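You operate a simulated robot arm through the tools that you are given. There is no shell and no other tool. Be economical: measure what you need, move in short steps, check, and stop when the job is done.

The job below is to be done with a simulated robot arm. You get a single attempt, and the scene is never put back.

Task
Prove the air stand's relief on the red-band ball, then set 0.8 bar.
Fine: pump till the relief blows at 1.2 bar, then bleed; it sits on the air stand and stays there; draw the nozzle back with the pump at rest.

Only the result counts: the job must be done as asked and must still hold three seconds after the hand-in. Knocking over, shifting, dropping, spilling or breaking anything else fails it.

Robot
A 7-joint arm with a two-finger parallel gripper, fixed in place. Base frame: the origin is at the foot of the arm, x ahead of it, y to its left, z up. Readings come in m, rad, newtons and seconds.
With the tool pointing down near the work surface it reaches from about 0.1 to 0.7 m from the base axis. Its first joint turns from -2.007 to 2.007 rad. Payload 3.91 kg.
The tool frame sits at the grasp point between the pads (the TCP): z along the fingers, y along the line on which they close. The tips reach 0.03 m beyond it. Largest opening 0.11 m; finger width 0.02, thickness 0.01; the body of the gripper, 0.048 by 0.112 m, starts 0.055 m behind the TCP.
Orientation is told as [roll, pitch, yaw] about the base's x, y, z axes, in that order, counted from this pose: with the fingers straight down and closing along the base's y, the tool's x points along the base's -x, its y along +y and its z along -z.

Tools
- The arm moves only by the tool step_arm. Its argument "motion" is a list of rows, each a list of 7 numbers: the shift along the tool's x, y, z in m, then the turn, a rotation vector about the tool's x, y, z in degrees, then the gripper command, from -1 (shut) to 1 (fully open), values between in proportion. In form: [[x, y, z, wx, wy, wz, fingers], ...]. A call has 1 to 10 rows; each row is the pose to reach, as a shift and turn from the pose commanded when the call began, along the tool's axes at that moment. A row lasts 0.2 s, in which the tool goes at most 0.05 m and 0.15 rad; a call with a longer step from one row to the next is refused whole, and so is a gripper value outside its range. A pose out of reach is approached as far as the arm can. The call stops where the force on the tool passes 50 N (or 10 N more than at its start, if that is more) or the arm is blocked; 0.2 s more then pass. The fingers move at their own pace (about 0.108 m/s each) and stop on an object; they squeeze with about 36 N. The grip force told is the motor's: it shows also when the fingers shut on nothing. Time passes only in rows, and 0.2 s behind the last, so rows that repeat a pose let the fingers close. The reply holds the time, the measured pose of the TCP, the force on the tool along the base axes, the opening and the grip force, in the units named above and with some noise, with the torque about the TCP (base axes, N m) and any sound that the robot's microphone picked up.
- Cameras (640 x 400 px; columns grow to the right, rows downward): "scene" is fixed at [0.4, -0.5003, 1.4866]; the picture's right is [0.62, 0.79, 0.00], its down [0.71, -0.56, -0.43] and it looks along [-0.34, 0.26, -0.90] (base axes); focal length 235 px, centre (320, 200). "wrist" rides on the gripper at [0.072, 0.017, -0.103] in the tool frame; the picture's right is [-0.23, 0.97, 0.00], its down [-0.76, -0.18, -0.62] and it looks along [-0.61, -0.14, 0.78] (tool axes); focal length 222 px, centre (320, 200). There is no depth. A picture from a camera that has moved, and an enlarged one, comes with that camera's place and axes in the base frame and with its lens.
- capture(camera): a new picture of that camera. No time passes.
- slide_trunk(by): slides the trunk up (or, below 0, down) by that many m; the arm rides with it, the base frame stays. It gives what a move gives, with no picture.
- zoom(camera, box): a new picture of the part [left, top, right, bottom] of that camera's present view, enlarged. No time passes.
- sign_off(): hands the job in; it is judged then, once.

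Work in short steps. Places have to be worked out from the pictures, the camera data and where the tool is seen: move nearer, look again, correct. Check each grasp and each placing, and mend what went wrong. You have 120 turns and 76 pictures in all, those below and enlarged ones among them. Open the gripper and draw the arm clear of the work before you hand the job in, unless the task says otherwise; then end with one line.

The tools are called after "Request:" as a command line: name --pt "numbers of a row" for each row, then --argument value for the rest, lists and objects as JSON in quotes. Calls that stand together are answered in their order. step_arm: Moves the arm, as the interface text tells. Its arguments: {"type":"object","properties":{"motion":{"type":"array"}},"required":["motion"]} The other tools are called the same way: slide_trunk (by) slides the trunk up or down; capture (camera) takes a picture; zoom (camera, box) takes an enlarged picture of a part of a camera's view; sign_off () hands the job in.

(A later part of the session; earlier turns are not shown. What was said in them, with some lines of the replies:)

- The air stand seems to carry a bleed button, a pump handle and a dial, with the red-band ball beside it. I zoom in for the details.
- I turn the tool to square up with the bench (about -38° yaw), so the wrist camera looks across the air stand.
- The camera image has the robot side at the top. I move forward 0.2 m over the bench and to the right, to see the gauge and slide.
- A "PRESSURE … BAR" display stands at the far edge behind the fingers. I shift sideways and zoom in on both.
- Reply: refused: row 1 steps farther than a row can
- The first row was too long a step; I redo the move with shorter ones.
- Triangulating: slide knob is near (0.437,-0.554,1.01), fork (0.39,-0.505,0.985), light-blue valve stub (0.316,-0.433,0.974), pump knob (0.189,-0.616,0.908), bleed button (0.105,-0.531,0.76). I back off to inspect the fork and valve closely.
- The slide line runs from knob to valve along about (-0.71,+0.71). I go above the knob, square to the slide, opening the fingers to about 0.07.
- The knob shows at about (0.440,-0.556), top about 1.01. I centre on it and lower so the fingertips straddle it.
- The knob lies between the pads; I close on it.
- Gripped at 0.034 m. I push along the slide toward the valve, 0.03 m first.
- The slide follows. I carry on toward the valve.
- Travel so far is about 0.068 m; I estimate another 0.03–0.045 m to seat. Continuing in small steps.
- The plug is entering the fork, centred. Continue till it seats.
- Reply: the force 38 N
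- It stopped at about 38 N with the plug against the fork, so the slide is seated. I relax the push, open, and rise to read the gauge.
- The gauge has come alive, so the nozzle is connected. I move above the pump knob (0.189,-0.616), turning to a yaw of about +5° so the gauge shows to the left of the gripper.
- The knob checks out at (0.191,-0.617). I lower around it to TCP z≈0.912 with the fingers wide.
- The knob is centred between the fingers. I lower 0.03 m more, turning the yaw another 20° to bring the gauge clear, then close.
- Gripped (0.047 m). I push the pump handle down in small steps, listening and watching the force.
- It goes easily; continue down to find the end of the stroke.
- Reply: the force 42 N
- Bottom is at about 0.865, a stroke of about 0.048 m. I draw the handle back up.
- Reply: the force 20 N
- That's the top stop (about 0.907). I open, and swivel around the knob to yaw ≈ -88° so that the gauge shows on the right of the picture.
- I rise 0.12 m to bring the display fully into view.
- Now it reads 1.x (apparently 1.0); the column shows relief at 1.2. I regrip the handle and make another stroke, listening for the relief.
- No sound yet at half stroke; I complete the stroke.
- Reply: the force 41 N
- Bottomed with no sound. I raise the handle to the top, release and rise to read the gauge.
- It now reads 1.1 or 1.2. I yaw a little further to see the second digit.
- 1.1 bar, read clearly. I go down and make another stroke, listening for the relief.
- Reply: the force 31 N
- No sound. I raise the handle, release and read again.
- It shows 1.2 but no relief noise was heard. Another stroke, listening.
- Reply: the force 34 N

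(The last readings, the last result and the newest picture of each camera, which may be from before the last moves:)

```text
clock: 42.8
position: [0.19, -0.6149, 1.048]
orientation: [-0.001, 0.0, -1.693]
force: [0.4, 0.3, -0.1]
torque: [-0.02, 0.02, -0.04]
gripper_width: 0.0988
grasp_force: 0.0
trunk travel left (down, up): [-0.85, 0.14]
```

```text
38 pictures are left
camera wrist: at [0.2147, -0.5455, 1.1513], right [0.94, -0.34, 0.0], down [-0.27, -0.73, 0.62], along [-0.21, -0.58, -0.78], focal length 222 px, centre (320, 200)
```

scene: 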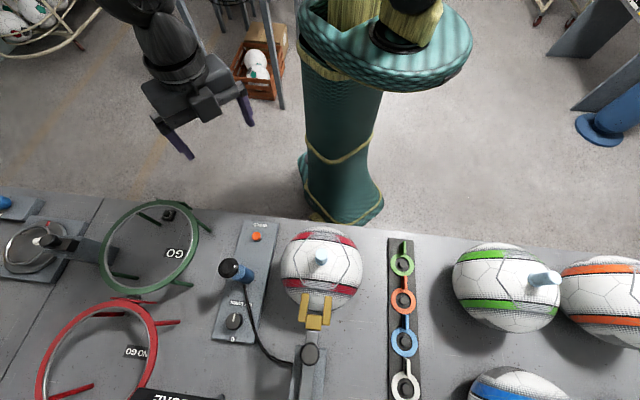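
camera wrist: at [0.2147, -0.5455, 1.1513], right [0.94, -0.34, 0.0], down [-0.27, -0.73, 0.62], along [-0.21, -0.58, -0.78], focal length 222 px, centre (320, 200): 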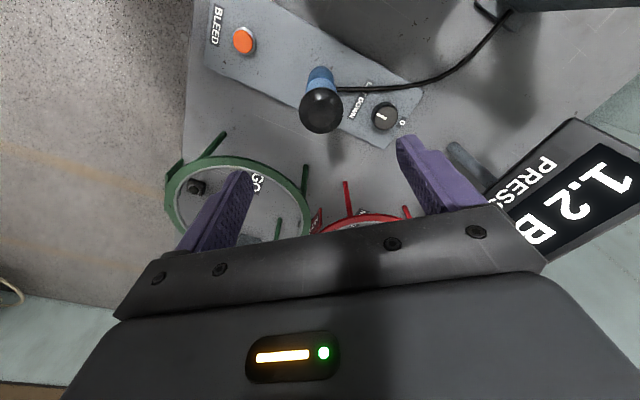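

Still 1.2 with no sound: either it has capped silently or it's rounding. One more stroke.

Request:
step_arm --pt "0 0 0.04 0 0 0 0.8" --pt "0 0 0.085 0 0 0 0.8" --pt "0 0 0.12 0 0 0 0.8" --pt "0 0 0.135 0 0 0 0.8" --pt "0 0 0.135 0 0 0 -1" --pt "0 0 0.135 0 0 0 -1" --pt "0 0 0.135 0 0 0 -1"

Request:
step_arm --pt "0 0 0.008 0 0 0 -1" --pt "0 0 0.016 0 0 0 -1" --pt "0 0 0.024 0 0 0 -1" --pt "0 0 0.032 0 0 0 -1" --pt "0 0 0.04 0 0 0 -1" --pt "0 0 0.045 0 0 0 -1" --pt "0 0 0.045 0 0 0 -1"

Request:
step_arm --pt "0 0 -0.01 0 0 0 -1" --pt "0 0 -0.02 0 0 0 -1" --pt "0 0 -0.03 0 0 0 -1" --pt "0 0 -0.04 0 0 0 -1" --pt "0 0 -0.045 0 0 0 -1" --pt "0 0 -0.045 0 0 0 0.8" --pt "0 0 -0.045 0 0 0 0.8" --pt "0 0 -0.09 0 0 0 0.8" --pt "0 0 -0.135 0 0 0 0.8" --pt "0 0 -0.18 0 0 0 0.8"

Request:
capture --camera "wrist"

```text
clock: 44.4
position: [0.1916, -0.6157, 0.9111]
orientation: [0.001, -0.001, -1.693]
force: [4.7, -1.7, -1.7]
torque: [-0.34, -0.05, 0.26]
gripper_width: 0.0467
grasp_force: 44.9
trunk travel left (down, up): [-0.85, 0.14]
```

```text
clock: 46.0
position: [0.1915, -0.6161, 0.8719]
orientation: [0.001, -0.007, -1.692]
force: [9.4, -0.6, 24.6]
torque: [0.96, 0.13, 0.23]
gripper_width: 0.0466
grasp_force: 44.9
trunk travel left (down, up): [-0.85, 0.14]
```

```text
clock: 48.2
position: [0.1904, -0.6139, 1.0494]
orientation: [0.0, 0.0, -1.694]
force: [0.3, -0.9, -0.6]
torque: [0.01, -0.01, -0.02]
gripper_width: 0.0988
grasp_force: 0.1
trunk travel left (down, up): [-0.85, 0.14]
```

```text
37 pictures are left
camera wrist: at [0.2145, -0.5449, 1.1533], right [0.94, -0.34, 0.0], down [-0.27, -0.73, 0.62], along [-0.21, -0.58, -0.78], focal length 222 px, centre (320, 200)
```

wrist: 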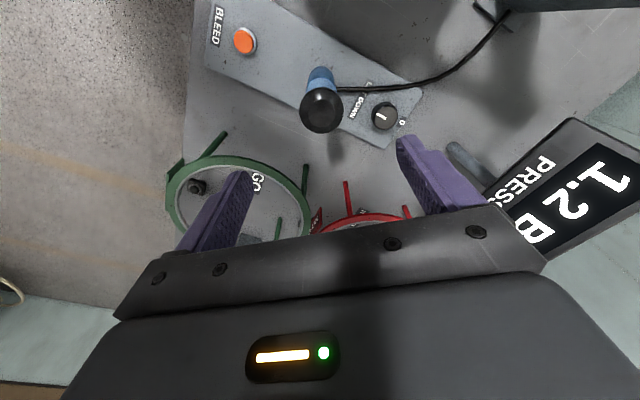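

Three strokes, and it holds at exactly 1.2, so the relief appears to be venting there. I check the column and scene for a relief indicator before bleeding.

Request:
capture --camera "scene"

Request:
zoom --camera "wrist" --box '[460, 0, 640, 110]'

```text
36 pictures are left
```

scene: 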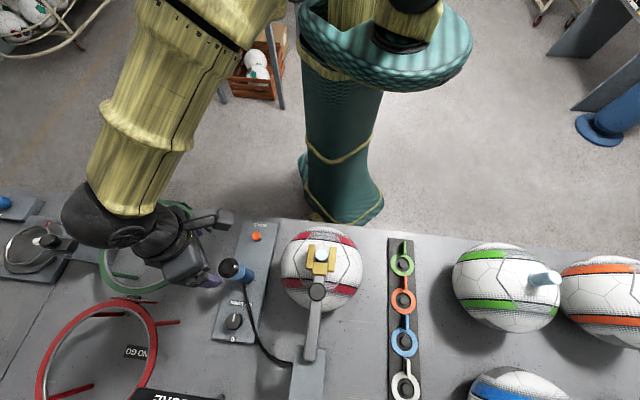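

```text
3.56 times, centred on (550, 55) of wrist
camera zoom: at [0.2145, -0.5449, 1.1533], right [0.94, -0.34, 0.0], down [-0.27, -0.73, 0.62], along [-0.21, -0.58, -0.78], focal length 790 px, centre (-498, 716)
```

zoom: 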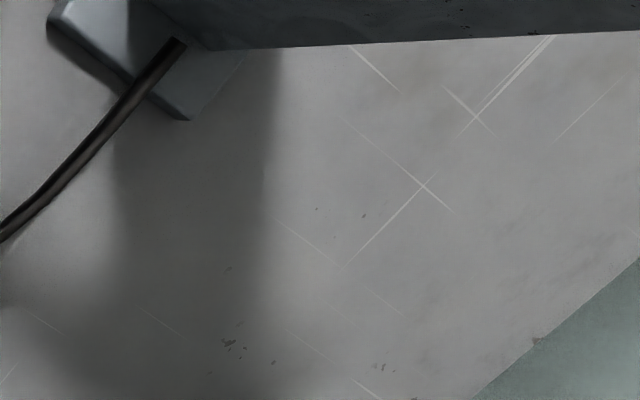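

No indicator is visible and no hiss was reported. I go down and make strokes back-to-back at a faster pace, listening for the relief.

Request:
step_arm --pt "0 0 0.04 0 0 0 0.8" --pt "0 0 0.085 0 0 0 0.8" --pt "0 0 0.12 0 0 0 0.8" --pt "0 0 0.135 0 0 0 0.8" --pt "0 0 0.135 0 0 0 -1" --pt "0 0 0.135 0 0 0 -1" --pt "0 0 0.135 0 0 0 -1"

Request:
step_arm --pt "0 0 0.015 0 0 0 -1" --pt "0 0 0.03 0 0 0 -1" --pt "0 0 0.043 0 0 0 -1" --pt "0 0 0.03 0 0 0 -1" --pt "0 0 0.015 0 0 0 -1" --pt "0 0 0.0 0 0 0 -1" --pt "0 0 0.015 0 0 0 -1" --pt "0 0 0.03 0 0 0 -1" --pt "0 0 0.043 0 0 0 -1" --pt "0 0 0.044 0 0 0 -1"

```text
clock: 49.8
position: [0.1909, -0.6163, 0.9129]
orientation: [-0.001, 0.0, -1.691]
force: [5.8, -1.1, -1.8]
torque: [-0.34, -0.11, 0.35]
gripper_width: 0.0467
grasp_force: 45.2
trunk travel left (down, up): [-0.85, 0.14]
```

```text
clock: 52.0
position: [0.1911, -0.6172, 0.8711]
orientation: [0.002, -0.005, -1.692]
force: [11.9, -9.7, 23.9]
torque: [1.09, 0.1, 0.17]
gripper_width: 0.0466
grasp_force: 45.0
trunk travel left (down, up): [-0.85, 0.14]
```

Request:
step_arm --pt "0 0 -0.01 0 0 0 -1" --pt "0 0 -0.02 0 0 0 -1" --pt "0 0 -0.03 0 0 0 -1" --pt "0 0 -0.04 0 0 0 -1" --pt "0 0 -0.044 0 0 0 -1" --pt "0 0 -0.044 0 0 0 0.8" --pt "0 0 -0.044 0 0 0 0.8" --pt "0 0 -0.09 0 0 0 0.8" --pt "0 0 -0.135 0 0 0 0.8" --pt "0 0 -0.18 0 0 0 0.8"

Request:
capture --camera "wrist"

```text
clock: 54.2
position: [0.1901, -0.6138, 1.0485]
orientation: [0.0, 0.0, -1.693]
force: [0.4, -0.3, -0.5]
torque: [-0.04, -0.03, -0.01]
gripper_width: 0.099
grasp_force: 0.0
trunk travel left (down, up): [-0.85, 0.14]
```

```text
34 pictures are left
camera wrist: at [0.2153, -0.5448, 1.153], right [0.94, -0.34, 0.0], down [-0.27, -0.73, 0.62], along [-0.21, -0.58, -0.78], focal length 222 px, centre (320, 200)
```

wrist: 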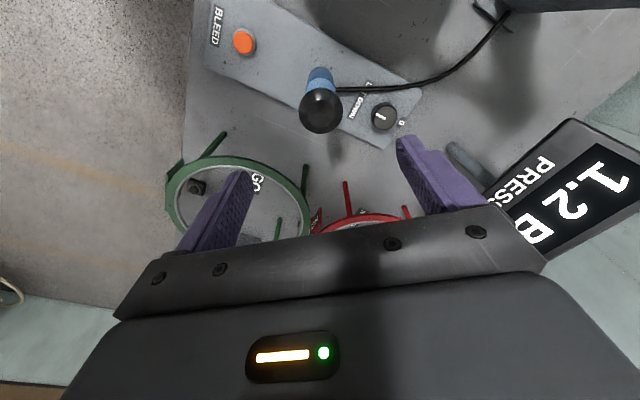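

Five strokes held at 1.2 bar: the relief is proven, and the pump handle is up at rest. I move to the bleed button (≈0.10,-0.527,0.75) with the fingers shut.

Request:
step_arm --pt "0.025 -0.033 0 0 0 0 -1" --pt "0.05 -0.066 0 0 0 0 -1" --pt "0.075 -0.1 0 0 0 0 -1" --pt "0.075 -0.1 0.045 0 0 0 -1" --pt "0.075 -0.1 0.09 0 0 0 -1" --pt "0.075 -0.1 0.135 0 0 0 -1" --pt "0.075 -0.1 0.16 0 0 0 -1"

Request:
capture --camera "wrist"

```text
clock: 55.8
position: [0.0991, -0.5295, 0.8869]
orientation: [0.001, 0.001, -1.693]
force: [0.7, 0.7, -0.1]
torque: [-0.03, 0.0, 0.0]
gripper_width: 0.0
grasp_force: 36.5
trunk travel left (down, up): [-0.85, 0.14]
```

```text
33 pictures are left
camera wrist: at [0.1243, -0.4592, 0.991], right [0.94, -0.34, 0.0], down [-0.27, -0.73, 0.62], along [-0.21, -0.59, -0.78], focal length 222 px, centre (320, 200)
```

wrist: 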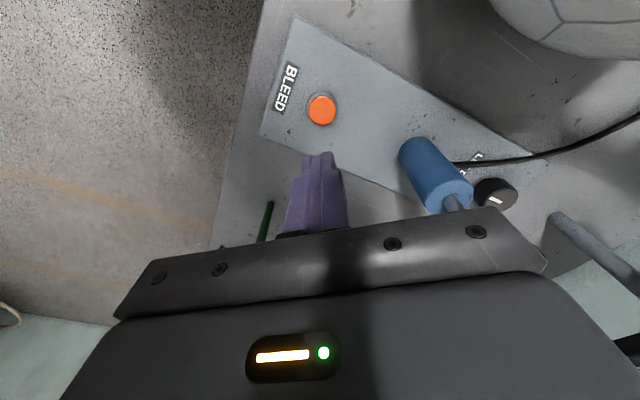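

The button is at (0.102,-0.528). I lower with the tips to just above it.

Request:
step_arm --pt "0.002 0.003 0.03 0 0 0 -1" --pt "0.002 0.003 0.06 0 0 0 -1" --pt "0.002 0.003 0.08 0 0 0 -1" --pt "0.002 0.003 0.092 0 0 0 -1"

Request:
capture --camera "wrist"

```text
clock: 56.8
position: [0.1032, -0.5284, 0.7942]
orientation: [0.001, 0.0, -1.692]
force: [0.6, 0.2, 0.0]
torque: [0.0, -0.03, 0.02]
gripper_width: 0.0
grasp_force: 36.4
trunk travel left (down, up): [-0.85, 0.14]
```

```text
32 pictures are left
camera wrist: at [0.1278, -0.4581, 0.8992], right [0.94, -0.34, 0.0], down [-0.27, -0.73, 0.62], along [-0.21, -0.58, -0.78], focal length 222 px, centre (320, 200)
```

wrist: 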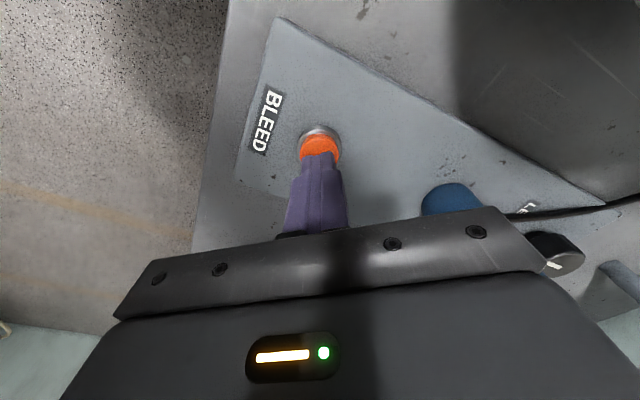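

The tip is right above the button. I press in 4 mm steps.

Request:
step_arm --pt "0 0 0.004 0 0 0 -1" --pt "0 0 0.008 0 0 0 -1"

```text
clock: 57.4
position: [0.1039, -0.5275, 0.7886]
orientation: [-0.001, 0.001, -1.695]
force: [-0.1, -0.5, -0.1]
torque: [0.02, 0.01, -0.01]
gripper_width: 0.0
grasp_force: 35.7
trunk travel left (down, up): [-0.85, 0.14]
```

Request:
step_arm --pt "0 0 0.003 0 0 0 -1" --pt "0 0 0.006 0 0 0 -1"

```text
clock: 58.0
position: [0.1024, -0.5289, 0.782]
orientation: [-0.002, -0.002, -1.694]
force: [0.3, -2.6, 3.4]
torque: [-0.04, 0.0, -0.03]
gripper_width: 0.0
grasp_force: 36.1
trunk travel left (down, up): [-0.85, 0.14]
heard: click
```

A click, so the button is in. I lift off at once and rise to read the gauge.

Request:
step_arm --pt "0 0 -0.02 0 0 0 -1" --pt "0 0 -0.06 0 0 0 -1" --pt "0 0 -0.1 0 0 0 -1" --pt "-0.02 0.03 -0.13 0 0 0 -1" --pt "-0.04 0.06 -0.16 0 0 0 -1" --pt "-0.06 0.08 -0.19 0 0 0 -1" --pt "-0.075 0.1 -0.23 0 0 0 -1" --pt "-0.075 0.1 -0.267 0 0 0 -1"

Request:
capture --camera "wrist"

```text
clock: 59.8
position: [0.1922, -0.6135, 1.0505]
orientation: [0.001, -0.002, -1.693]
force: [-0.3, -0.5, 0.1]
torque: [-0.01, 0.02, -0.01]
gripper_width: 0.0001
grasp_force: 36.1
trunk travel left (down, up): [-0.85, 0.14]
```

```text
31 pictures are left
camera wrist: at [0.217, -0.544, 1.1545], right [0.94, -0.34, 0.0], down [-0.27, -0.73, 0.62], along [-0.21, -0.59, -0.78], focal length 222 px, centre (320, 200)
```

wrist: 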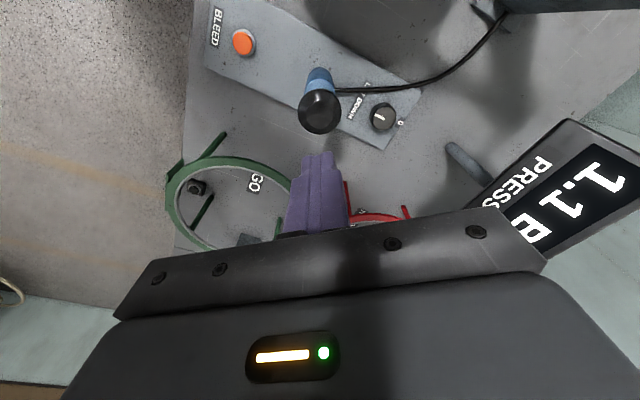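

It dropped to 1.1 with one press. I wait 2 s and re-read, to see whether it holds.

Request:
step_arm --pt "0 0 0 0 0 0 -1" --pt "0 0 0 0 0 0 -1" --pt "0 0 0 0 0 0 -1" --pt "0 0 0 0 0 0 -1" --pt "0 0 0 0 0 0 -1" --pt "0 0 0 0 0 0 -1" --pt "0 0 0 0 0 0 -1" --pt "0 0 0 0 0 0 -1" --pt "0 0 0 0 0 0 -1" --pt "0 0 0 0 0 0 -1"

Request:
zoom --camera "wrist" --box '[480, 100, 640, 270]'

```text
clock: 62.0
position: [0.1918, -0.6138, 1.0497]
orientation: [0.0, 0.0, -1.692]
force: [-0.3, 0.6, -0.2]
torque: [0.0, 0.01, -0.01]
gripper_width: 0.0001
grasp_force: 36.2
trunk travel left (down, up): [-0.85, 0.14]
```

```text
2.35 times, centred on (560, 185) of wrist
camera zoom: at [0.2173, -0.5446, 1.1535], right [0.94, -0.34, 0.0], down [-0.27, -0.73, 0.62], along [-0.21, -0.58, -0.78], focal length 523 px, centre (-245, 235)
```

zoom: 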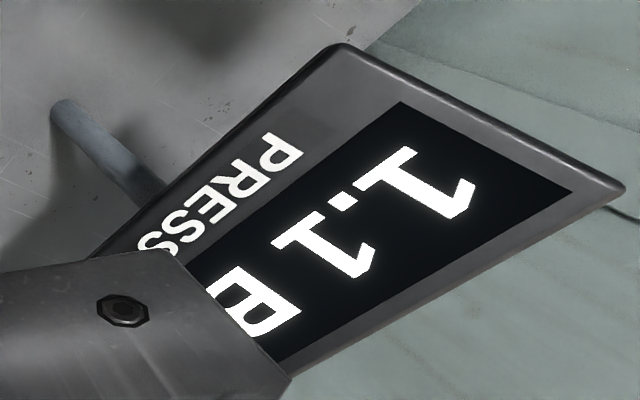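

It holds at 1.1, with no leak. I go back and give two more short presses.

Request:
step_arm --pt "0.025 -0.033 0.04 0 0 0 -1" --pt "0.05 -0.066 0.07 0 0 0 -1" --pt "0.075 -0.1 0.1 0 0 0 -1" --pt "0.075 -0.1 0.145 0 0 0 -1" --pt "0.075 -0.1 0.19 0 0 0 -1" --pt "0.075 -0.1 0.23 0 0 0 -1" --pt "0.075 -0.1 0.254 0 0 0 -1"

Request:
step_arm --pt "0 0 0.008 0 0 0 -1" --pt "0 0 0.0135 0 0 0 -1" --pt "0 0 0.0135 0 0 0 -1" --pt "0 0 0 0 0 0 -1" --pt "0 0 0 0 0 0 -1"

Request:
step_arm --pt "0 0 0.008 0 0 0 -1" --pt "0 0 0.0135 0 0 0 -1" --pt "0 0 0.0135 0 0 0 -1" --pt "0 0 0 0 0 0 -1" --pt "0 0 0 0 0 0 -1"

Request:
step_arm --pt "0 0 -0.04 0 0 0 -1" --pt "0 0 -0.08 0 0 0 -1" --pt "-0.025 0.033 -0.11 0 0 0 -1" --pt "-0.05 0.066 -0.14 0 0 0 -1" --pt "-0.075 0.1 -0.17 0 0 0 -1" --pt "-0.075 0.1 -0.215 0 0 0 -1" --pt "-0.075 0.1 -0.254 0 0 0 -1"

Request:
capture --camera "wrist"

```text
refused: row 1 steps farther than a row can; nothing moved
```

```text
clock: 63.2
position: [0.1916, -0.6144, 1.0492]
orientation: [0.0, -0.001, -1.693]
force: [-0.6, -0.1, -0.8]
torque: [0.01, 0.0, 0.0]
gripper_width: 0.0
grasp_force: 35.9
trunk travel left (down, up): [-0.85, 0.14]
```

```text
clock: 64.4
position: [0.1927, -0.6138, 1.0484]
orientation: [0.0, -0.001, -1.692]
force: [-0.9, -1.2, -0.2]
torque: [-0.03, 0.0, 0.0]
gripper_width: 0.0
grasp_force: 35.9
trunk travel left (down, up): [-0.85, 0.14]
```

```text
refused: row 3 steps farther than a row can; nothing moved
```

```text
29 pictures are left
camera wrist: at [0.218, -0.5449, 1.1532], right [0.94, -0.34, 0.0], down [-0.27, -0.73, 0.62], along [-0.21, -0.58, -0.78], focal length 222 px, centre (320, 200)
```

wrist: 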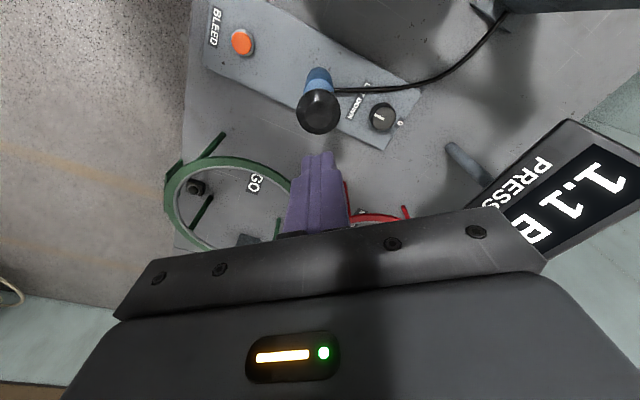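

The travel call was refused for step length, so the presses happened harmlessly in mid-air; I'll send dependent moves one at a time. First I go back above the button.

Request:
step_arm --pt "0.025 -0.033 0.02 0 0 0 -1" --pt "0.05 -0.066 0.04 0 0 0 -1" --pt "0.075 -0.1 0.06 0 0 0 -1" --pt "0.075 -0.1 0.105 0 0 0 -1" --pt "0.075 -0.1 0.15 0 0 0 -1" --pt "0.075 -0.1 0.195 0 0 0 -1" --pt "0.075 -0.1 0.235 0 0 0 -1" --pt "0.075 -0.1 0.254 0 0 0 -1"

```text
clock: 66.2
position: [0.1033, -0.5274, 0.7965]
orientation: [0.0, 0.0, -1.694]
force: [-0.2, -0.8, 0.3]
torque: [0.02, 0.0, -0.01]
gripper_width: 0.0001
grasp_force: 35.8
trunk travel left (down, up): [-0.85, 0.14]
```

Above the button at 0.7965. A short press to about 0.782.

Request:
step_arm --pt "0 0 0.008 0 0 0 -1" --pt "0 0 0.0145 0 0 0 -1" --pt "0 0 0.0145 0 0 0 -1" --pt "0 0 0 0 0 0 -1" --pt "0 0 0 0 0 0 -1"

```text
clock: 67.4
position: [0.1028, -0.5273, 0.7947]
orientation: [-0.001, 0.002, -1.693]
force: [0.4, 0.3, 0.1]
torque: [0.0, -0.01, -0.01]
gripper_width: 0.0
grasp_force: 36.4
trunk travel left (down, up): [-0.85, 0.14]
heard: click
```

Clicked. I rise to read.

Request:
step_arm --pt "0 0 -0.045 0 0 0 -1" --pt "0 0 -0.09 0 0 0 -1" --pt "0 0 -0.135 0 0 0 -1" --pt "0 0 -0.18 0 0 0 -1" --pt "-0.025 0.033 -0.2 0 0 0 -1" --pt "-0.05 0.066 -0.225 0 0 0 -1" --pt "-0.075 0.1 -0.25 0 0 0 -1" --pt "-0.075 0.1 -0.254 0 0 0 -1"

Request:
capture --camera "wrist"

```text
clock: 69.2
position: [0.191, -0.6125, 1.0496]
orientation: [0.001, 0.0, -1.693]
force: [0.4, -0.5, 0.1]
torque: [0.01, -0.02, -0.03]
gripper_width: 0.0
grasp_force: 36.0
trunk travel left (down, up): [-0.85, 0.14]
```

```text
28 pictures are left
camera wrist: at [0.217, -0.5432, 1.1536], right [0.94, -0.34, 0.0], down [-0.27, -0.73, 0.62], along [-0.21, -0.59, -0.78], focal length 222 px, centre (320, 200)
```

wrist: 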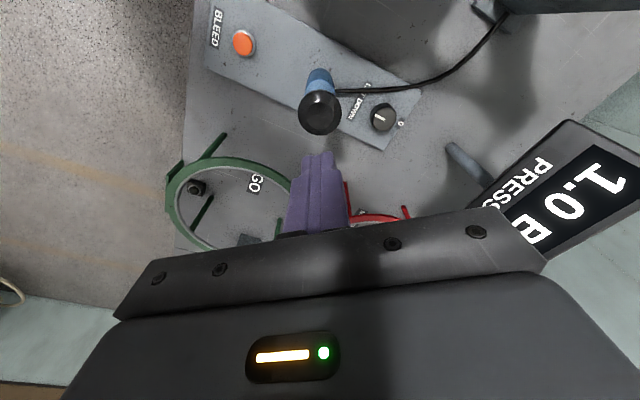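

Each press takes 0.1 bar: now 1.0. Two more presses should give 0.8.

Request:
step_arm --pt "0.025 -0.033 0.02 0 0 0 -1" --pt "0.05 -0.066 0.04 0 0 0 -1" --pt "0.075 -0.1 0.06 0 0 0 -1" --pt "0.075 -0.1 0.105 0 0 0 -1" --pt "0.075 -0.1 0.15 0 0 0 -1" --pt "0.075 -0.1 0.195 0 0 0 -1" --pt "0.075 -0.1 0.235 0 0 0 -1" --pt "0.075 -0.1 0.254 0 0 0 -1"

Request:
step_arm --pt "0 0 0.008 0 0 0 -1" --pt "0 0 0.0145 0 0 0 -1" --pt "0 0 0.0145 0 0 0 -1" --pt "0 0 0 0 0 0 -1" --pt "0 0 0 0 0 0 -1"

```text
clock: 71.0
position: [0.1009, -0.5274, 0.795]
orientation: [0.0, -0.001, -1.693]
force: [-1.1, -0.3, 0.3]
torque: [0.03, -0.04, -0.02]
gripper_width: 0.0001
grasp_force: 35.7
trunk travel left (down, up): [-0.85, 0.14]
```

```text
clock: 72.2
position: [0.1021, -0.5272, 0.7948]
orientation: [-0.001, 0.003, -1.692]
force: [0.6, 0.0, -0.5]
torque: [0.0, -0.01, 0.03]
gripper_width: 0.0
grasp_force: 36.2
trunk travel left (down, up): [-0.85, 0.14]
heard: click
```

Click (0.9 expected). One more press of the same length.

Request:
step_arm --pt "0 0 0.008 0 0 0 -1" --pt "0 0 0.0145 0 0 0 -1" --pt "0 0 0.0145 0 0 0 -1" --pt "0 0 0 0 0 0 -1" --pt "0 0 0 0 0 0 -1"

Request:
step_arm --pt "0 0 -0.045 0 0 0 -1" --pt "0 0 -0.09 0 0 0 -1" --pt "0 0 -0.135 0 0 0 -1" --pt "0 0 -0.18 0 0 0 -1" --pt "-0.025 0.033 -0.2 0 0 0 -1" --pt "-0.05 0.066 -0.225 0 0 0 -1" --pt "-0.075 0.1 -0.25 0 0 0 -1" --pt "-0.075 0.1 -0.254 0 0 0 -1"

Request:
capture --camera "wrist"

```text
clock: 73.4
position: [0.1031, -0.5276, 0.794]
orientation: [-0.001, 0.002, -1.693]
force: [0.5, -0.4, -0.5]
torque: [0.0, 0.0, 0.0]
gripper_width: 0.0
grasp_force: 35.7
trunk travel left (down, up): [-0.85, 0.14]
heard: click
```

```text
clock: 75.2
position: [0.1936, -0.6141, 1.0493]
orientation: [0.0, -0.001, -1.694]
force: [-0.2, 1.0, 0.0]
torque: [-0.01, 0.03, 0.0]
gripper_width: 0.0001
grasp_force: 36.2
trunk travel left (down, up): [-0.85, 0.14]
```

```text
27 pictures are left
camera wrist: at [0.2173, -0.544, 1.1539], right [0.94, -0.34, 0.0], down [-0.27, -0.73, 0.62], along [-0.21, -0.59, -0.78], focal length 222 px, centre (320, 200)
```

wrist: 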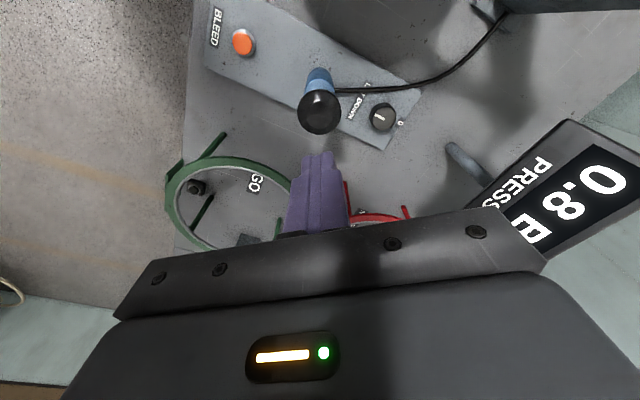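

0.8 bar, with the pump handle up at rest. Now to draw the nozzle back: I rise and go above the slide knob (≈0.370,-0.482), turning back to yaw -45°.

Request:
step_arm --pt "0 0 -0.045 0 0 0 0" --pt "0 0 -0.09 0 0 0 0.27" --pt "0.025 0.026 -0.1 0 0 -8 0.27" --pt "0.05 0.053 -0.11 0 0 -16 0.27" --pt "0.075 0.08 -0.11 0 0 -24 0.27" --pt "0.1 0.106 -0.11 0 0 -32 0.27" --pt "0.125 0.133 -0.11 0 0 -40 0.27" --pt "0.15 0.158 -0.11 0 0 -47 0.27" --pt "0.15 0.158 -0.11 0 0 -52 0.27" --pt "0.15 0.158 -0.11 0 0 -52 0.27"

Request:
capture --camera "wrist"

```text
clock: 77.4
position: [0.3686, -0.4838, 1.1584]
orientation: [0.0, 0.0, -0.783]
force: [-0.2, -0.1, 0.3]
torque: [0.04, -0.01, -0.01]
gripper_width: 0.0699
grasp_force: 0.0
trunk travel left (down, up): [-0.85, 0.14]
```

```text
26 pictures are left
camera wrist: at [0.3291, -0.4214, 1.2631], right [0.85, 0.53, 0.0], down [0.41, -0.66, 0.62], along [0.33, -0.53, -0.78], focal length 222 px, centre (320, 200)
```

wrist: 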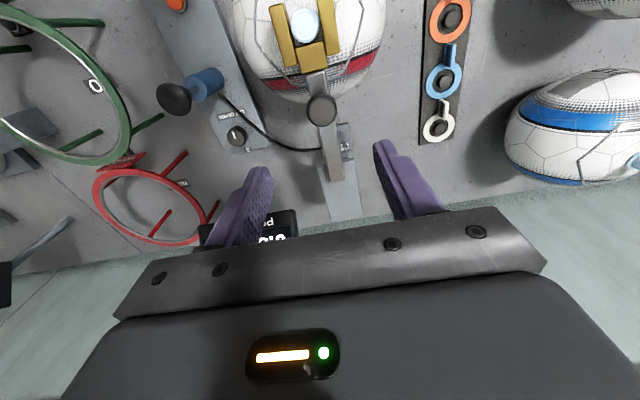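

Same relation to the knob as when I let go of it. I descend and grip.

Request:
step_arm --pt "0 0.001 0.04 0 0 0 0.27" --pt "0 0.001 0.08 0 0 0 0.27" --pt "0 0.001 0.12 0 0 0 0.27" --pt "0 0.001 0.148 0 0 0 0.27" --pt "0 0.001 0.148 0 0 0 0.27" --pt "0 0.001 0.148 0 0 0 -1" --pt "0 0.001 0.148 0 0 0 -1" --pt "0 0.001 0.148 0 0 0 -1"

```text
clock: 79.2
position: [0.3698, -0.4831, 1.01]
orientation: [0.001, 0.0, -0.784]
force: [4.9, 6.7, -0.2]
torque: [-0.2, -0.32, 0.2]
gripper_width: 0.0338
grasp_force: 44.8
trunk travel left (down, up): [-0.85, 0.14]
```

Gripped. I pull straight back along the slide.

Request:
step_arm --pt "-0.01 0 0 0 0 0 -1" --pt "-0.022 0 0 0 0 0 -1" --pt "-0.034 0 0 0 0 0 -1" --pt "-0.046 0 0 0 0 0 -1" --pt "-0.058 0 0 0 0 0 -1" --pt "-0.07 0 0 0 0 0 -1" --pt "-0.082 0 0 0 0 0 -1" --pt "-0.094 0 0 0 0 0 -1"

Request:
capture --camera "wrist"

```text
clock: 81.0
position: [0.438, -0.5493, 1.0111]
orientation: [0.001, 0.0, -0.785]
force: [6.0, 4.2, -3.3]
torque: [1.0, 0.19, 0.15]
gripper_width: 0.0341
grasp_force: 45.2
trunk travel left (down, up): [-0.85, 0.14]
```

```text
25 pictures are left
camera wrist: at [0.3967, -0.4865, 1.115], right [0.85, 0.53, 0.0], down [0.41, -0.66, 0.62], along [0.33, -0.53, -0.78], focal length 222 px, centre (320, 200)
```

wrist: 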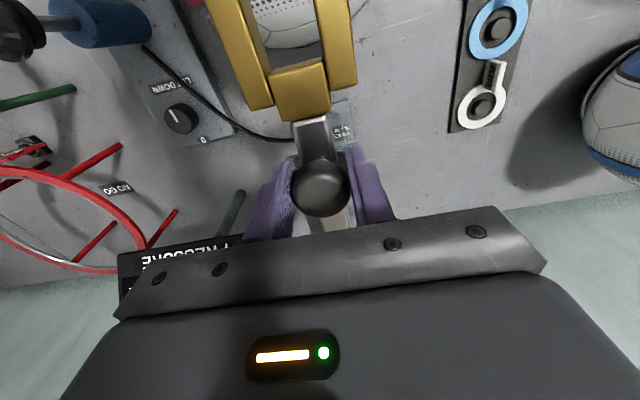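

I go the last 8 mm to the original place, then open and rise.

Request:
step_arm --pt "-0.005 0 0 0 0 0 -1" --pt "-0.008 0 0 0 0 0 -1" --pt "-0.008 0 0 0 0 0 -1" --pt "-0.008 0 0 0 0 0 0.27" --pt "-0.008 0 0 0 0 0 0.27" --pt "-0.008 0 -0.04 0 0 0 0.27" --pt "-0.008 0 -0.08 0 0 0 0.27" --pt "-0.008 0 -0.12 0 0 0 0.27" --pt "-0.008 0 -0.15 0 0 0 0.27"

Request:
step_arm --pt "0.04 0.0 -0.02 0 0 0 0.27" --pt "0.08 0.0 -0.03 0 0 0 0.27" --pt "0.12 0.0 -0.03 0 0 0 0.27" --pt "0.16 0.0 -0.03 0 0 0 0.27" --pt "0.2 0.0 -0.03 0 0 0 0.27" --pt "0.24 0.0 -0.03 0 0 0 0.27" --pt "0.28 0.0 -0.03 0 0 0 0.27"

Request:
capture --camera "scene"

Request:
capture --camera "wrist"

```text
clock: 83.0
position: [0.441, -0.5558, 1.162]
orientation: [-0.001, 0.0, -0.785]
force: [-0.4, 0.5, 1.1]
torque: [-0.02, -0.04, 0.01]
gripper_width: 0.07
grasp_force: 0.0
trunk travel left (down, up): [-0.85, 0.14]
```

```text
clock: 84.6
position: [0.2416, -0.3559, 1.1923]
orientation: [0.0, -0.002, -0.786]
force: [-0.4, 0.2, 0.0]
torque: [0.01, 0.0, -0.03]
gripper_width: 0.0699
grasp_force: 0.0
trunk travel left (down, up): [-0.85, 0.14]
```

```text
24 pictures are left
```

scene: 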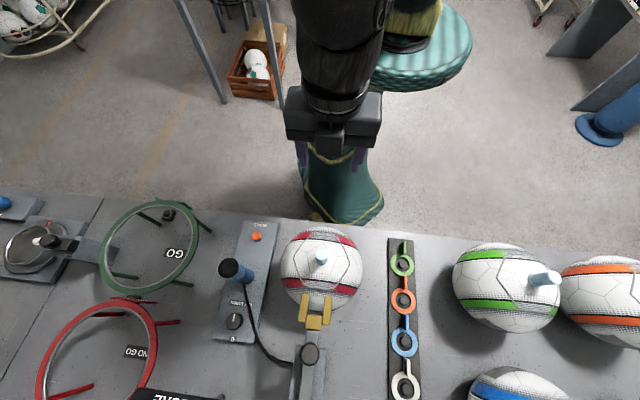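

```text
23 pictures are left
camera wrist: at [0.2014, -0.2926, 1.2957], right [0.85, 0.53, 0.0], down [0.41, -0.66, 0.62], along [0.33, -0.53, -0.78], focal length 222 px, centre (320, 200)
```

wrist: 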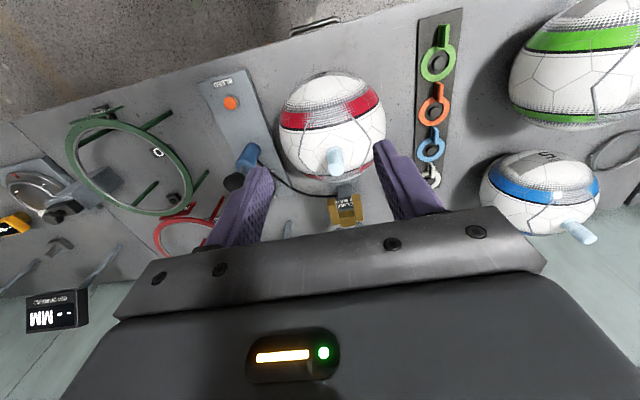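

The ball is on the stand, the nozzle is back where it started, the pump handle is up, nothing else has moved and the arm is clear. I hand in.

Request:
sign_off

```text
The job is handed in.
```

I pumped the red-band ball on the air stand to 1.2 bar, where four further strokes would not raise it. I took that as the relief venting, though the microphone picked up no blow. I then bled it to 0.8 bar and drew the nozzle back with the pump at rest.
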